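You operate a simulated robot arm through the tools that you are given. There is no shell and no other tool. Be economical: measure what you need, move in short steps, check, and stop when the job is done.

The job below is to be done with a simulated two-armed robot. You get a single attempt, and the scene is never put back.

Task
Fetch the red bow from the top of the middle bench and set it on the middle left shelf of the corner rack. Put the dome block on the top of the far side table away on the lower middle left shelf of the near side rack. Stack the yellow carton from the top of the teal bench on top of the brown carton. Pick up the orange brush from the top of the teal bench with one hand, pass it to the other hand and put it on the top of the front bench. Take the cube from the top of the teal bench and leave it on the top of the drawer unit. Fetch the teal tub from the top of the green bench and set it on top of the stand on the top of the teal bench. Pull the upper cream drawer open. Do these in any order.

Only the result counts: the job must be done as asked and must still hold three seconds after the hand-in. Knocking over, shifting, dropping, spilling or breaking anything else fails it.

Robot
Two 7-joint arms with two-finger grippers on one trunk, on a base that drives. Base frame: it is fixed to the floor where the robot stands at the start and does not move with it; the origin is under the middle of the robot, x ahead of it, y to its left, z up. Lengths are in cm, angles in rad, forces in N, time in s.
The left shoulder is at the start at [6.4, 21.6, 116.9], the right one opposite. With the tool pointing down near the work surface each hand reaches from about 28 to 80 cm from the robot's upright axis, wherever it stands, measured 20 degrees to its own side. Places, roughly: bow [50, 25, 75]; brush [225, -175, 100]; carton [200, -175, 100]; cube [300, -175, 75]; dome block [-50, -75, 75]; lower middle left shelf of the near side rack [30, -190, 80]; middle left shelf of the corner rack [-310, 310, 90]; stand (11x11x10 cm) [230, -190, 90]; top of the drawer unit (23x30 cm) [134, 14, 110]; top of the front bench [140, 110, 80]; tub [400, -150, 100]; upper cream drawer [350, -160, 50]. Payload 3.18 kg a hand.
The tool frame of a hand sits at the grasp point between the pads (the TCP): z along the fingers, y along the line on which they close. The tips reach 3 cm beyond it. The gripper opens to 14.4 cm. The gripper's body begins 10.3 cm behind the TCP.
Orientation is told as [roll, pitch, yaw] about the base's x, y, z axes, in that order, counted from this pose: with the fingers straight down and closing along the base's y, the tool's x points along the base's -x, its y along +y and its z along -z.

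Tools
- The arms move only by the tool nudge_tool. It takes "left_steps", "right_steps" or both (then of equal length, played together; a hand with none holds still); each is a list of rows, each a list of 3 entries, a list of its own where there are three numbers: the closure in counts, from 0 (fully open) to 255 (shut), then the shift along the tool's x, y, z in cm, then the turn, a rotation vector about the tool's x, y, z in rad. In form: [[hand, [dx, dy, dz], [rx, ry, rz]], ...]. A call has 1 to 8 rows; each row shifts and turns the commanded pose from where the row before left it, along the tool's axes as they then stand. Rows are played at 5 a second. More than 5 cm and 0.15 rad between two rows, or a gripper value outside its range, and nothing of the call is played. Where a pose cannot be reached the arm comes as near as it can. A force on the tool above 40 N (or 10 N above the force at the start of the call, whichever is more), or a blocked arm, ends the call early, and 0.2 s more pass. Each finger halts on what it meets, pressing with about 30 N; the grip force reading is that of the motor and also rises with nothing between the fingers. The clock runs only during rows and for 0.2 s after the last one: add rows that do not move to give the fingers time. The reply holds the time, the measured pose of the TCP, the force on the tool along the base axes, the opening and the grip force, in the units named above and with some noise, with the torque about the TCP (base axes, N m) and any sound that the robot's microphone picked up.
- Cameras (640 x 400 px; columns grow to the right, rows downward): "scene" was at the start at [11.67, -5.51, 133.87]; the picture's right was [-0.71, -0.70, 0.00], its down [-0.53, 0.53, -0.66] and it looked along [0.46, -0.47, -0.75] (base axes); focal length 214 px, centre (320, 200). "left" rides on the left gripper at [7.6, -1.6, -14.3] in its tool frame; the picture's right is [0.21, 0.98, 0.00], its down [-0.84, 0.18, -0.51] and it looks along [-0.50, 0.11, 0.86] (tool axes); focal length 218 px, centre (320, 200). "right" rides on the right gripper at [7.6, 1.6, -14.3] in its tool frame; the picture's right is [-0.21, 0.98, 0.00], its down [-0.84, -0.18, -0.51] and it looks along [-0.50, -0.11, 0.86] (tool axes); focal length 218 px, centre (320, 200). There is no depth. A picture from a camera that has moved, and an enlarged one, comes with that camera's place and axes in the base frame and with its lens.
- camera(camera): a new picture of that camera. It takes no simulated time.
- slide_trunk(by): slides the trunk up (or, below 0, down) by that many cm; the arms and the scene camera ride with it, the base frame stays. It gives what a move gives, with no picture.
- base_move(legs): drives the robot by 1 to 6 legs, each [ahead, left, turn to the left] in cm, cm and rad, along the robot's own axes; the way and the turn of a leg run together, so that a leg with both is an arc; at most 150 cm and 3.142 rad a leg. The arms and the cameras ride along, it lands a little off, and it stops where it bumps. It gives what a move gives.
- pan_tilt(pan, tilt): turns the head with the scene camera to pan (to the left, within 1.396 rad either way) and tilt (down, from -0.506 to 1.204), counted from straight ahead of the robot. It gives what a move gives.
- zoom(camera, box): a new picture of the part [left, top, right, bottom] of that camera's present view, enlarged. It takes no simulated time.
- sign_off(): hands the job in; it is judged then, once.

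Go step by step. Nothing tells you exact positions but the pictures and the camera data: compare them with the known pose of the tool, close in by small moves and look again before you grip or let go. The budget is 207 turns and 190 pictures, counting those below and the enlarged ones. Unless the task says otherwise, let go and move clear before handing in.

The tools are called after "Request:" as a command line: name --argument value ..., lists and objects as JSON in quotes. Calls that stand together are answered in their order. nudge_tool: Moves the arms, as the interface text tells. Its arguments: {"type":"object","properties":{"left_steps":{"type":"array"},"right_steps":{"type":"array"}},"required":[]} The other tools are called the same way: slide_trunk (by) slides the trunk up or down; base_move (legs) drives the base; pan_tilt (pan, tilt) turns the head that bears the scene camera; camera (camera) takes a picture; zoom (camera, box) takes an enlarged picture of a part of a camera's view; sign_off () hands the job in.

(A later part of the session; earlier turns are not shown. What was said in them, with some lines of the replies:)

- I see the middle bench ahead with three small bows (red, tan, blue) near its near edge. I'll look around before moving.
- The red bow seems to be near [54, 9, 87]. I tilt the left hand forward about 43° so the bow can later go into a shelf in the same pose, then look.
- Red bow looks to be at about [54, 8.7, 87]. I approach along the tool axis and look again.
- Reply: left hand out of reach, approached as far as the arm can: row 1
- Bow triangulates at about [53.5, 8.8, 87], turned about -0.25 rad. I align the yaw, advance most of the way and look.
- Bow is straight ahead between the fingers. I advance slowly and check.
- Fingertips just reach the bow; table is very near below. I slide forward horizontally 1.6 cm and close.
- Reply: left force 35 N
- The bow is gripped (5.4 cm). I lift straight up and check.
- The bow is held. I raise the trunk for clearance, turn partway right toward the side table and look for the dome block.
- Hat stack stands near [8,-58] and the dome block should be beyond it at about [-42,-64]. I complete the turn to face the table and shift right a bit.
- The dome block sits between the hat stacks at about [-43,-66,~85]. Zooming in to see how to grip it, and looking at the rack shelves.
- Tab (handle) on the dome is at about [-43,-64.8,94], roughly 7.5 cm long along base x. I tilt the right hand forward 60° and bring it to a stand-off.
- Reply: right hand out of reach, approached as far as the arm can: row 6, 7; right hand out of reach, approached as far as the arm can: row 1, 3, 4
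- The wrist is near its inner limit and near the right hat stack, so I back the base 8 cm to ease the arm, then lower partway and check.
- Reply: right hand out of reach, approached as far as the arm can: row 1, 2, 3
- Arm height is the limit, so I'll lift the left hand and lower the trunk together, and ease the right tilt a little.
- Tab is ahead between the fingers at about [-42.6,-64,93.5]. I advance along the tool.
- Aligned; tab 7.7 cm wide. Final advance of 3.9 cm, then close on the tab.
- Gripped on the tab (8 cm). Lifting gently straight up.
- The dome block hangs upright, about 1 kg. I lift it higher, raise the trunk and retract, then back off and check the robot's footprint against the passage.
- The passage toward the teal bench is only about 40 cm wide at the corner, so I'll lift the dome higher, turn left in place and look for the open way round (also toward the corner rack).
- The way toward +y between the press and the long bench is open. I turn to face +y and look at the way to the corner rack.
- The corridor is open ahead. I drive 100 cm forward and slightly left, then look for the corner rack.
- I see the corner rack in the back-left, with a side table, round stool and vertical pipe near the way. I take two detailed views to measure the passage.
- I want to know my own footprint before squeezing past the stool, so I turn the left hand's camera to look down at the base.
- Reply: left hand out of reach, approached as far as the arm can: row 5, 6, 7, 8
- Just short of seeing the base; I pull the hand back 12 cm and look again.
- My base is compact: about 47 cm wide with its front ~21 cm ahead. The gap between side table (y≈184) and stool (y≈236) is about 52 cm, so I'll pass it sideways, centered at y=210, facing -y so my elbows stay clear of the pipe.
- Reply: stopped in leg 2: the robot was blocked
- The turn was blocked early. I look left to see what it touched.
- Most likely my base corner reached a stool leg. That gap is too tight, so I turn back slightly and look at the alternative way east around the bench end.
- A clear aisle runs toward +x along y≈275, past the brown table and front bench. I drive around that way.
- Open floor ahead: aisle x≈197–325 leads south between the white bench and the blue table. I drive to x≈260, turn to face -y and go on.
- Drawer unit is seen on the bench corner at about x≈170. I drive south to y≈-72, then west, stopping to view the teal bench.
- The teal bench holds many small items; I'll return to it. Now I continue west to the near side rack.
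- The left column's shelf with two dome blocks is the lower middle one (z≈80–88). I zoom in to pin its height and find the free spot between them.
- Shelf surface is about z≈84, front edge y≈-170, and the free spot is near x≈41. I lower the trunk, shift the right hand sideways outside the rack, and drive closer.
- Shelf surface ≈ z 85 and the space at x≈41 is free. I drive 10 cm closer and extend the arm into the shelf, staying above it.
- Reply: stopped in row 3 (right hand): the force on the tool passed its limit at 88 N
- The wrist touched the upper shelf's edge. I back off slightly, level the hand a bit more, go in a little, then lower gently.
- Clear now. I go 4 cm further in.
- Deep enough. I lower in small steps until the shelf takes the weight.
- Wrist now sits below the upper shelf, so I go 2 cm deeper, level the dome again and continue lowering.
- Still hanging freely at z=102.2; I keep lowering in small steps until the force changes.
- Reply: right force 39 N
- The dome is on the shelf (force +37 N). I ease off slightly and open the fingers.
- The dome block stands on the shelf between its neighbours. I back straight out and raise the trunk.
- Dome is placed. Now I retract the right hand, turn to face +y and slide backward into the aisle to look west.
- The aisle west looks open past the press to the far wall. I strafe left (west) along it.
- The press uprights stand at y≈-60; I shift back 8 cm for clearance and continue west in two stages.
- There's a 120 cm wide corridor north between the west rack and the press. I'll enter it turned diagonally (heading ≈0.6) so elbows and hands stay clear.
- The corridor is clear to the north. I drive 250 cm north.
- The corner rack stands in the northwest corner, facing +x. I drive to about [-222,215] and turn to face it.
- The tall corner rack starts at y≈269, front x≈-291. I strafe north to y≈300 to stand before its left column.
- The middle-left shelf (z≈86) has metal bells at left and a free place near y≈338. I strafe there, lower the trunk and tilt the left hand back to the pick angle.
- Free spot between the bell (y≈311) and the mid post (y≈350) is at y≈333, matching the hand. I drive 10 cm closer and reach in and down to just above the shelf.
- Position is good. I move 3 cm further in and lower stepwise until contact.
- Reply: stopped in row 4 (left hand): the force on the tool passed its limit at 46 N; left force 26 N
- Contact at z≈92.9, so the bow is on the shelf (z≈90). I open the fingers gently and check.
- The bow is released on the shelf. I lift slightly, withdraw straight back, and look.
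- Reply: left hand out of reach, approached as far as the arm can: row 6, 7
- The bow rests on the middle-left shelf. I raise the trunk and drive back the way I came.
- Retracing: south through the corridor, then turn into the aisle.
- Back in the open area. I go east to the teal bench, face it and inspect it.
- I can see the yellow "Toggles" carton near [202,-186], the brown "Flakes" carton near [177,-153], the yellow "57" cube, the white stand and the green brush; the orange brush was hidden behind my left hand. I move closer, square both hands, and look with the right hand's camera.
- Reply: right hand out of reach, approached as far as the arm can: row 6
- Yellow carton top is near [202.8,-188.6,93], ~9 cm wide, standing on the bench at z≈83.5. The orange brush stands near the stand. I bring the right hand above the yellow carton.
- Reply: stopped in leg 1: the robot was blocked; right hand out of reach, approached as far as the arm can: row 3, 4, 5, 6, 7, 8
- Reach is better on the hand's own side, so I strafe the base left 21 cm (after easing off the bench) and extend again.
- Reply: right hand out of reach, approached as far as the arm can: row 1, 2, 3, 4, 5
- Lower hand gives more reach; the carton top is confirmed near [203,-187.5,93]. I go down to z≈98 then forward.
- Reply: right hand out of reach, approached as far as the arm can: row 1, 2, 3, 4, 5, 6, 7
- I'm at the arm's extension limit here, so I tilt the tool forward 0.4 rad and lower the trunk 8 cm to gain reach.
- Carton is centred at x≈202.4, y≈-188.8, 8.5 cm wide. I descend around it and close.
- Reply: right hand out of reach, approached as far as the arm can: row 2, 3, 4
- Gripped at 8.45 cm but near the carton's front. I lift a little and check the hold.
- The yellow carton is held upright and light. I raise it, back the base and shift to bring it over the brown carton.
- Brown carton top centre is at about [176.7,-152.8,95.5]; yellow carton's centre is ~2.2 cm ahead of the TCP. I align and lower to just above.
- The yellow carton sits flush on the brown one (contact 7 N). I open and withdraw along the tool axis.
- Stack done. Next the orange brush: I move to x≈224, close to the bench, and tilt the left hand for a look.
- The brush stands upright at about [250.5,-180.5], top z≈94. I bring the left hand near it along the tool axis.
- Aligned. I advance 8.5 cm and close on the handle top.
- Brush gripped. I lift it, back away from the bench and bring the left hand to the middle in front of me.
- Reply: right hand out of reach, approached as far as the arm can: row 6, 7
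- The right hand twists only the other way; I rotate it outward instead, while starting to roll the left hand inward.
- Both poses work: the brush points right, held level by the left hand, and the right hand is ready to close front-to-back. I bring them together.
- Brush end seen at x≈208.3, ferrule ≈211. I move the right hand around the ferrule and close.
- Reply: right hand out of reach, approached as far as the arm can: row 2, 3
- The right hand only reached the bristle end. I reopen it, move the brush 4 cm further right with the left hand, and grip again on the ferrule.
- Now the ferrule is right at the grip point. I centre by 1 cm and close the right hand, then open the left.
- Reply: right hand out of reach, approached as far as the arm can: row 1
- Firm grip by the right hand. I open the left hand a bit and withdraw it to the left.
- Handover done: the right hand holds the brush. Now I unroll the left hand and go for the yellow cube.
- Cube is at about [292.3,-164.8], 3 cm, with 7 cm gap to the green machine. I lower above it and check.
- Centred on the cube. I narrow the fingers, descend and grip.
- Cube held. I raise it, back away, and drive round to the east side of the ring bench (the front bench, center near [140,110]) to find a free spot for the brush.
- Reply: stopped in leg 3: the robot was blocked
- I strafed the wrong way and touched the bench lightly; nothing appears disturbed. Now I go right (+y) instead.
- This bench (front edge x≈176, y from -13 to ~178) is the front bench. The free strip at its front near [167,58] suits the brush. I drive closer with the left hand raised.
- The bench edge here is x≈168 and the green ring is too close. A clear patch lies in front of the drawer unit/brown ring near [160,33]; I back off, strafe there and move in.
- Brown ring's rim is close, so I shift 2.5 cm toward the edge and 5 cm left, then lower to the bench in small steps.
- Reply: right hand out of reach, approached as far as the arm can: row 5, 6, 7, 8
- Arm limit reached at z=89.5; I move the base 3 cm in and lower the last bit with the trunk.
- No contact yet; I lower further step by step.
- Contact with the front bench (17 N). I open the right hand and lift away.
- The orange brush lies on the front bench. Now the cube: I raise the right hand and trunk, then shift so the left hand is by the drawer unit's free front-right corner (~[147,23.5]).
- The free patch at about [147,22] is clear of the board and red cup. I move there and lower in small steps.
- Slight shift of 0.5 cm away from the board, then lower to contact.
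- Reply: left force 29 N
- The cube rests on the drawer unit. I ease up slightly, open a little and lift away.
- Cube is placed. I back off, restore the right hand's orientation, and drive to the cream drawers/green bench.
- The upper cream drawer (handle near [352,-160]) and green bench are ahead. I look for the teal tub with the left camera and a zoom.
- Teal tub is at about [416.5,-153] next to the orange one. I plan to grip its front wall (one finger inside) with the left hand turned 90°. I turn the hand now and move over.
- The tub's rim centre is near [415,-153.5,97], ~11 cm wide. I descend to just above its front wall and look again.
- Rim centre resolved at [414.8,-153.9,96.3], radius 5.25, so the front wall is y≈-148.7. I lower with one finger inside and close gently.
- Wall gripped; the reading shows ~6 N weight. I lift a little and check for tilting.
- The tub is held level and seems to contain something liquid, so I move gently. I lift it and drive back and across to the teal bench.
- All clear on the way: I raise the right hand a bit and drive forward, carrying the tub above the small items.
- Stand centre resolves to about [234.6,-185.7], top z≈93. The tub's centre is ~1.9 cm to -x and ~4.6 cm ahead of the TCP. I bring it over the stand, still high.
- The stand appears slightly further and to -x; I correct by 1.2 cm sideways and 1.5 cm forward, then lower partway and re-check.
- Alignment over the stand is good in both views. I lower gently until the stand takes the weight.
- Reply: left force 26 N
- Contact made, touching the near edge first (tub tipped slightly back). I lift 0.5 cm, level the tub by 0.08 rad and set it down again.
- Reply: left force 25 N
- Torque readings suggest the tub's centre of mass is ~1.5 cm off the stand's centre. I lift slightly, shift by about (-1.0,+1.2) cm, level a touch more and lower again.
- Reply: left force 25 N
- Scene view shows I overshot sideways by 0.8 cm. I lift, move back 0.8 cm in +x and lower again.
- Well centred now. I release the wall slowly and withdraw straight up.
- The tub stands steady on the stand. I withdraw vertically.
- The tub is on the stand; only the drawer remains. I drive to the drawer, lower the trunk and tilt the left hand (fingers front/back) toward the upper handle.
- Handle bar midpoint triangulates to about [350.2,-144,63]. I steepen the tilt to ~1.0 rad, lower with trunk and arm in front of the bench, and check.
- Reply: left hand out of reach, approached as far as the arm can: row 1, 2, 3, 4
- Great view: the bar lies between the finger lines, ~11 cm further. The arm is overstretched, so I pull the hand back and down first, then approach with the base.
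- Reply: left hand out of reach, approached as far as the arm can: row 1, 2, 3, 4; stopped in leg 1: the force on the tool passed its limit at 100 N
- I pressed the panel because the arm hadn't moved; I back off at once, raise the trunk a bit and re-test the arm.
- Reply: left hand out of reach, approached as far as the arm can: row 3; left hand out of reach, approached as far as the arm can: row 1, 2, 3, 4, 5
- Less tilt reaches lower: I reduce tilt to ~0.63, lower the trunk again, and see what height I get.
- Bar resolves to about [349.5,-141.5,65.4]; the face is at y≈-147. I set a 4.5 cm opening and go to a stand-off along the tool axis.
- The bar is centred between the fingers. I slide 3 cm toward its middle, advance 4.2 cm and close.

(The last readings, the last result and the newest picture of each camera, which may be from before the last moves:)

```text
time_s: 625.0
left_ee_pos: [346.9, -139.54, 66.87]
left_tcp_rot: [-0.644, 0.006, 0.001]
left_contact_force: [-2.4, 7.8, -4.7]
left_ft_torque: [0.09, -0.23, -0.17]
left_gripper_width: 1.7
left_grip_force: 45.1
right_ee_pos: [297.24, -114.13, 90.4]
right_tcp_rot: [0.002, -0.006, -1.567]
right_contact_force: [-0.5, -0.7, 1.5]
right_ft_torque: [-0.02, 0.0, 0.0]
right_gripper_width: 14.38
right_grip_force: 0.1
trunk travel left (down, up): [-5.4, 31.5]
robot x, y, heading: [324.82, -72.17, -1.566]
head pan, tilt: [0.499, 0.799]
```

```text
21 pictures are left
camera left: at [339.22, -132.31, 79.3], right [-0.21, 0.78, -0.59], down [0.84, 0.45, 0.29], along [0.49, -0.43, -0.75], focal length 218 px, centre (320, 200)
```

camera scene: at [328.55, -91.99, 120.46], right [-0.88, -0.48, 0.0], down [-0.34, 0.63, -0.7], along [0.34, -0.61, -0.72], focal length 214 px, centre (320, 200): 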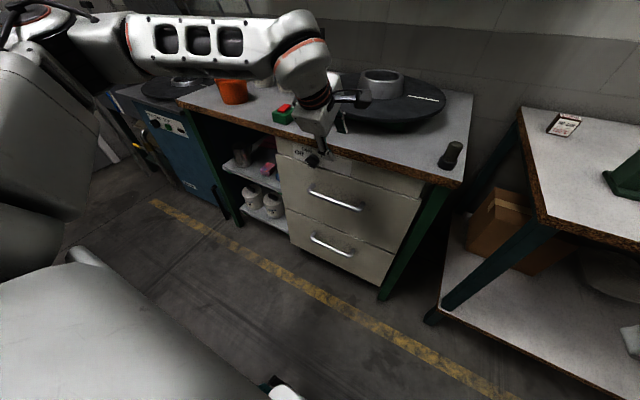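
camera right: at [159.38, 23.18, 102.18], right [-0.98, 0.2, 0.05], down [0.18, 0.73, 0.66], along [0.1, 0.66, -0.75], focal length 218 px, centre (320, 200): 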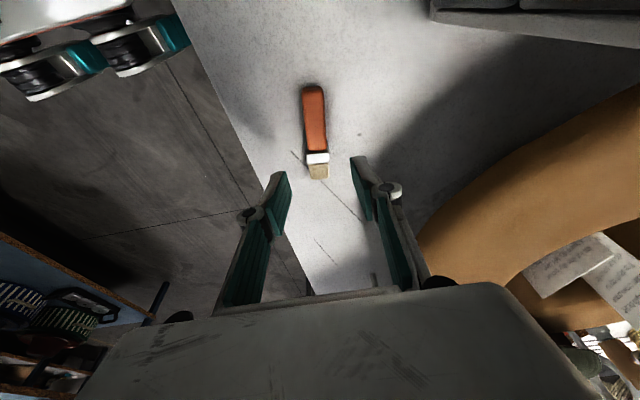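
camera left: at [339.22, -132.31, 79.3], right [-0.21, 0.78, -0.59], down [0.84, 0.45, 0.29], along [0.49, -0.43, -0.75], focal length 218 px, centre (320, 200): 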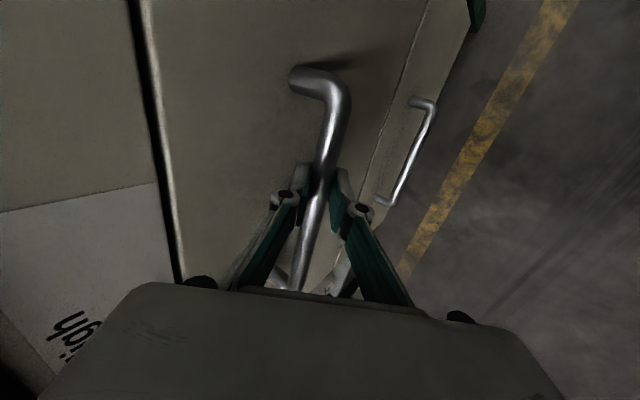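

The handle is gripped. I pull the drawer by backing the base.

Request:
base_move --legs '[[-6, 0, 0]]'

Request:
base_move --legs '[[-10, 0, 0]]'

Request:
camera --camera "scene"

```text
time_s: 626.0
left_ee_pos: [346.81, -133.91, 66.87]
left_tcp_rot: [-0.647, 0.006, 0.002]
left_contact_force: [-3.7, -0.4, -12.4]
left_ft_torque: [-0.07, -0.08, -0.28]
left_gripper_width: 1.7
left_grip_force: 45.0
right_ee_pos: [297.32, -108.38, 90.48]
right_tcp_rot: [0.003, -0.005, -1.567]
right_contact_force: [0.0, 0.3, -0.6]
right_ft_torque: [-0.01, 0.01, -0.01]
right_gripper_width: 14.43
right_grip_force: 0.1
trunk travel left (down, up): [-5.4, 31.5]
robot x, y, heading: [324.89, -66.31, -1.568]
head pan, tilt: [0.499, 0.799]
```

```text
time_s: 627.2
left_ee_pos: [346.98, -123.84, 66.88]
left_tcp_rot: [-0.649, 0.006, 0.001]
left_contact_force: [2.3, -0.1, -7.9]
left_ft_torque: [-0.04, -0.29, -0.16]
left_gripper_width: 1.67
left_grip_force: 44.8
right_ee_pos: [297.19, -98.38, 90.4]
right_tcp_rot: [0.002, -0.005, -1.568]
right_contact_force: [0.5, 0.0, -0.5]
right_ft_torque: [0.0, 0.01, 0.01]
right_gripper_width: 14.41
right_grip_force: 0.1
trunk travel left (down, up): [-5.4, 31.5]
robot x, y, heading: [324.53, -56.01, -1.566]
head pan, tilt: [0.499, 0.799]
```

```text
20 pictures are left
camera scene: at [328.58, -88.01, 111.32], right [-0.88, -0.48, 0.0], down [-0.35, 0.63, -0.7], along [0.34, -0.61, -0.72], focal length 214 px, centre (320, 200)
```

scene: 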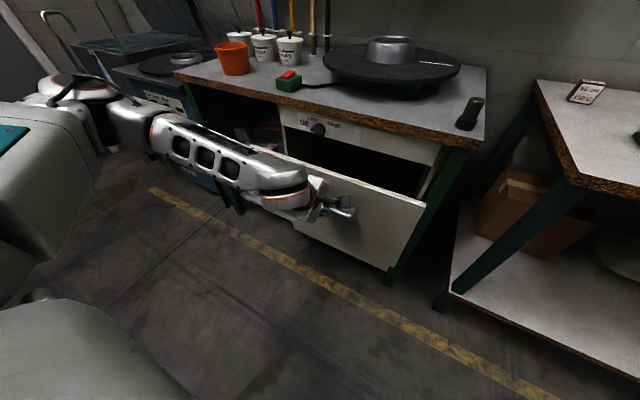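

The drawer is opening (16 cm). I pull 10 cm more.

Request:
base_move --legs '[[-11, 0, 0]]'

Request:
camera --camera "scene"

```text
time_s: 628.4
left_ee_pos: [346.79, -112.91, 66.8]
left_tcp_rot: [-0.647, 0.005, 0.004]
left_contact_force: [4.4, -0.8, -5.5]
left_ft_torque: [-0.04, -0.33, -0.14]
left_gripper_width: 1.68
left_grip_force: 45.2
right_ee_pos: [297.26, -87.24, 90.45]
right_tcp_rot: [0.002, -0.006, -1.567]
right_contact_force: [0.7, -0.7, -0.4]
right_ft_torque: [-0.03, 0.01, 0.0]
right_gripper_width: 14.4
right_grip_force: 0.0
trunk travel left (down, up): [-5.4, 31.5]
robot x, y, heading: [324.54, -45.24, -1.568]
head pan, tilt: [0.499, 0.799]
```

```text
19 pictures are left
camera scene: at [328.54, -76.98, 111.33], right [-0.88, -0.48, 0.0], down [-0.35, 0.63, -0.7], along [0.34, -0.61, -0.72], focal length 214 px, centre (320, 200)
```

scene: 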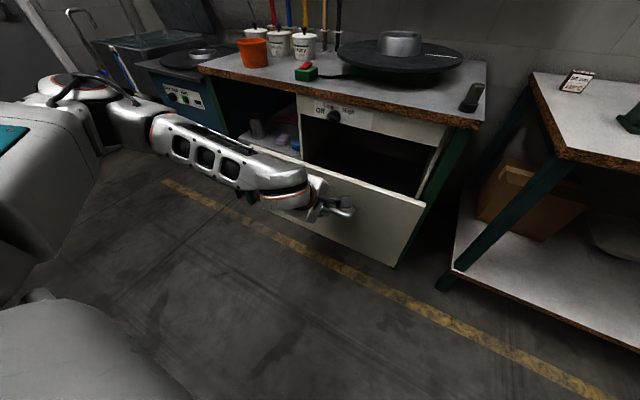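

The drawer is 27 cm open. I release the handle, back the hand out along its axis, and move clear.

Request:
nudge_tool --left_steps '[[200, [0, 0, 0], [0, 0, 0]], [165, [0, 0, 0], [0, 0, 0]], [165, [0, 0, 0], [0, 0, 0]], [165, [0, 0, -3], [0, 0, 0]], [165, [0, 0, -3], [0, 0, 0]], [165, [0, 0, -3], [0, 0, 0]]]'

Request:
base_move --legs '[[-20, 0, 0]]'

Request:
slide_trunk --by 25

Request:
pan_tilt --pan 0.2 --tilt 0.5

Request:
camera --camera "scene"

```text
time_s: 629.8
left_ee_pos: [346.91, -107.48, 74.06]
left_tcp_rot: [-0.65, 0.005, 0.004]
left_contact_force: [-0.7, 0.5, 0.9]
left_ft_torque: [-0.03, -0.02, 0.0]
left_gripper_width: 5.07
left_grip_force: 0.1
right_ee_pos: [297.3, -87.24, 90.37]
right_tcp_rot: [0.002, -0.007, -1.568]
right_contact_force: [-0.8, 0.4, 0.6]
right_ft_torque: [0.0, -0.01, 0.02]
right_gripper_width: 14.39
right_grip_force: 0.0
trunk travel left (down, up): [-5.4, 31.5]
robot x, y, heading: [324.48, -44.91, -1.563]
head pan, tilt: [0.499, 0.799]
```

```text
time_s: 631.4
left_ee_pos: [346.81, -87.8, 74.04]
left_tcp_rot: [-0.651, 0.005, 0.003]
left_contact_force: [0.8, 0.3, 0.2]
left_ft_torque: [-0.01, -0.01, 0.01]
left_gripper_width: 5.08
left_grip_force: 0.1
right_ee_pos: [297.15, -67.66, 90.53]
right_tcp_rot: [0.003, -0.007, -1.567]
right_contact_force: [0.4, 1.4, 0.7]
right_ft_torque: [-0.03, -0.02, -0.02]
right_gripper_width: 14.4
right_grip_force: 0.0
trunk travel left (down, up): [-5.4, 31.5]
robot x, y, heading: [324.72, -25.71, -1.566]
head pan, tilt: [0.499, 0.799]
```

```text
time_s: 633.9
left_ee_pos: [346.74, -87.97, 99.01]
left_tcp_rot: [-0.647, 0.007, 0.003]
left_contact_force: [-0.3, 0.2, 0.4]
left_ft_torque: [0.01, 0.02, -0.05]
left_gripper_width: 5.09
left_grip_force: 0.0
right_ee_pos: [297.08, -67.61, 115.29]
right_tcp_rot: [0.003, -0.006, -1.569]
right_contact_force: [-0.9, -0.5, -0.8]
right_ft_torque: [0.01, -0.01, 0.0]
right_gripper_width: 14.41
right_grip_force: 0.0
trunk travel left (down, up): [-30.4, 6.5]
robot x, y, heading: [324.35, -25.2, -1.568]
head pan, tilt: [0.499, 0.799]
```

```text
time_s: 634.7
left_ee_pos: [346.84, -87.85, 99.04]
left_tcp_rot: [-0.649, 0.005, 0.003]
left_contact_force: [-0.8, 1.2, -0.4]
left_ft_torque: [-0.02, 0.02, -0.02]
left_gripper_width: 5.09
left_grip_force: 0.0
right_ee_pos: [297.18, -67.53, 115.4]
right_tcp_rot: [0.001, -0.007, -1.566]
right_contact_force: [-0.2, 0.6, 0.3]
right_ft_torque: [0.0, -0.01, 0.0]
right_gripper_width: 14.4
right_grip_force: 0.0
trunk travel left (down, up): [-30.4, 6.5]
robot x, y, heading: [324.02, -25.74, -1.57]
head pan, tilt: [0.201, 0.499]
```

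```text
18 pictures are left
camera scene: at [326.34, -38.74, 142.4], right [-0.98, -0.2, 0.0], down [-0.1, 0.47, -0.88], along [0.18, -0.86, -0.48], focal length 214 px, centre (320, 200)
```

scene: 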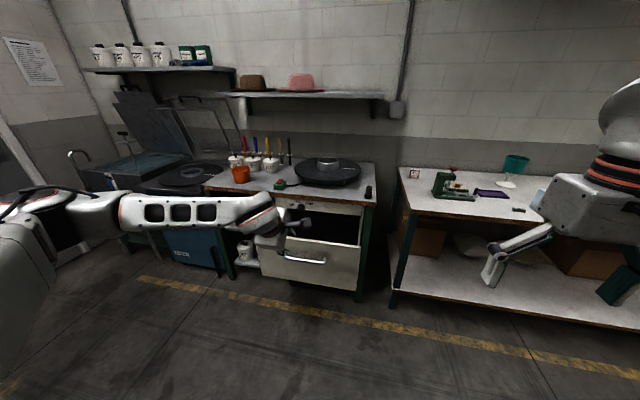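

The upper cream drawer is standing open, the tub is still on its stand, and both hands are clear, so I hand in.

Request:
sign_off

```text
The job is handed in.
```

I did all seven tasks and handed the job in, but I bumped furniture several times on the way and couldn't confirm that none of it shifted.

- **Red bow:** on the corner rack's middle left shelf.
- **Dome block:** on the near side rack's lower middle left shelf, between the two blocks already there.
- **Yellow carton:** stacked on the brown carton.
- **Orange brush:** picked up with the left hand, passed to the right, and laid on the front bench. I took that to be the bench the drawer unit stands on, from its position.
- **Cube:** on top of the drawer unit.
- **Teal tub:** on the stand on the teal bench. It seems to hold liquid; I saw no spill.
- **Upper cream drawer:** pulled about 27 cm open.

**Bumps:**
- The base was stopped once next to the round stool, probably by one of its legs. I didn't look at the stool again.
- The base touched the teal bench twice.
- The wrist hit a near side rack shelf edge at 88 N.
- The left hand pressed the drawer cabinet's front at about 100 N before I backed off.

I saw nothing knocked over or out of place in later pictures of the teal bench, that rack and the cabinet.
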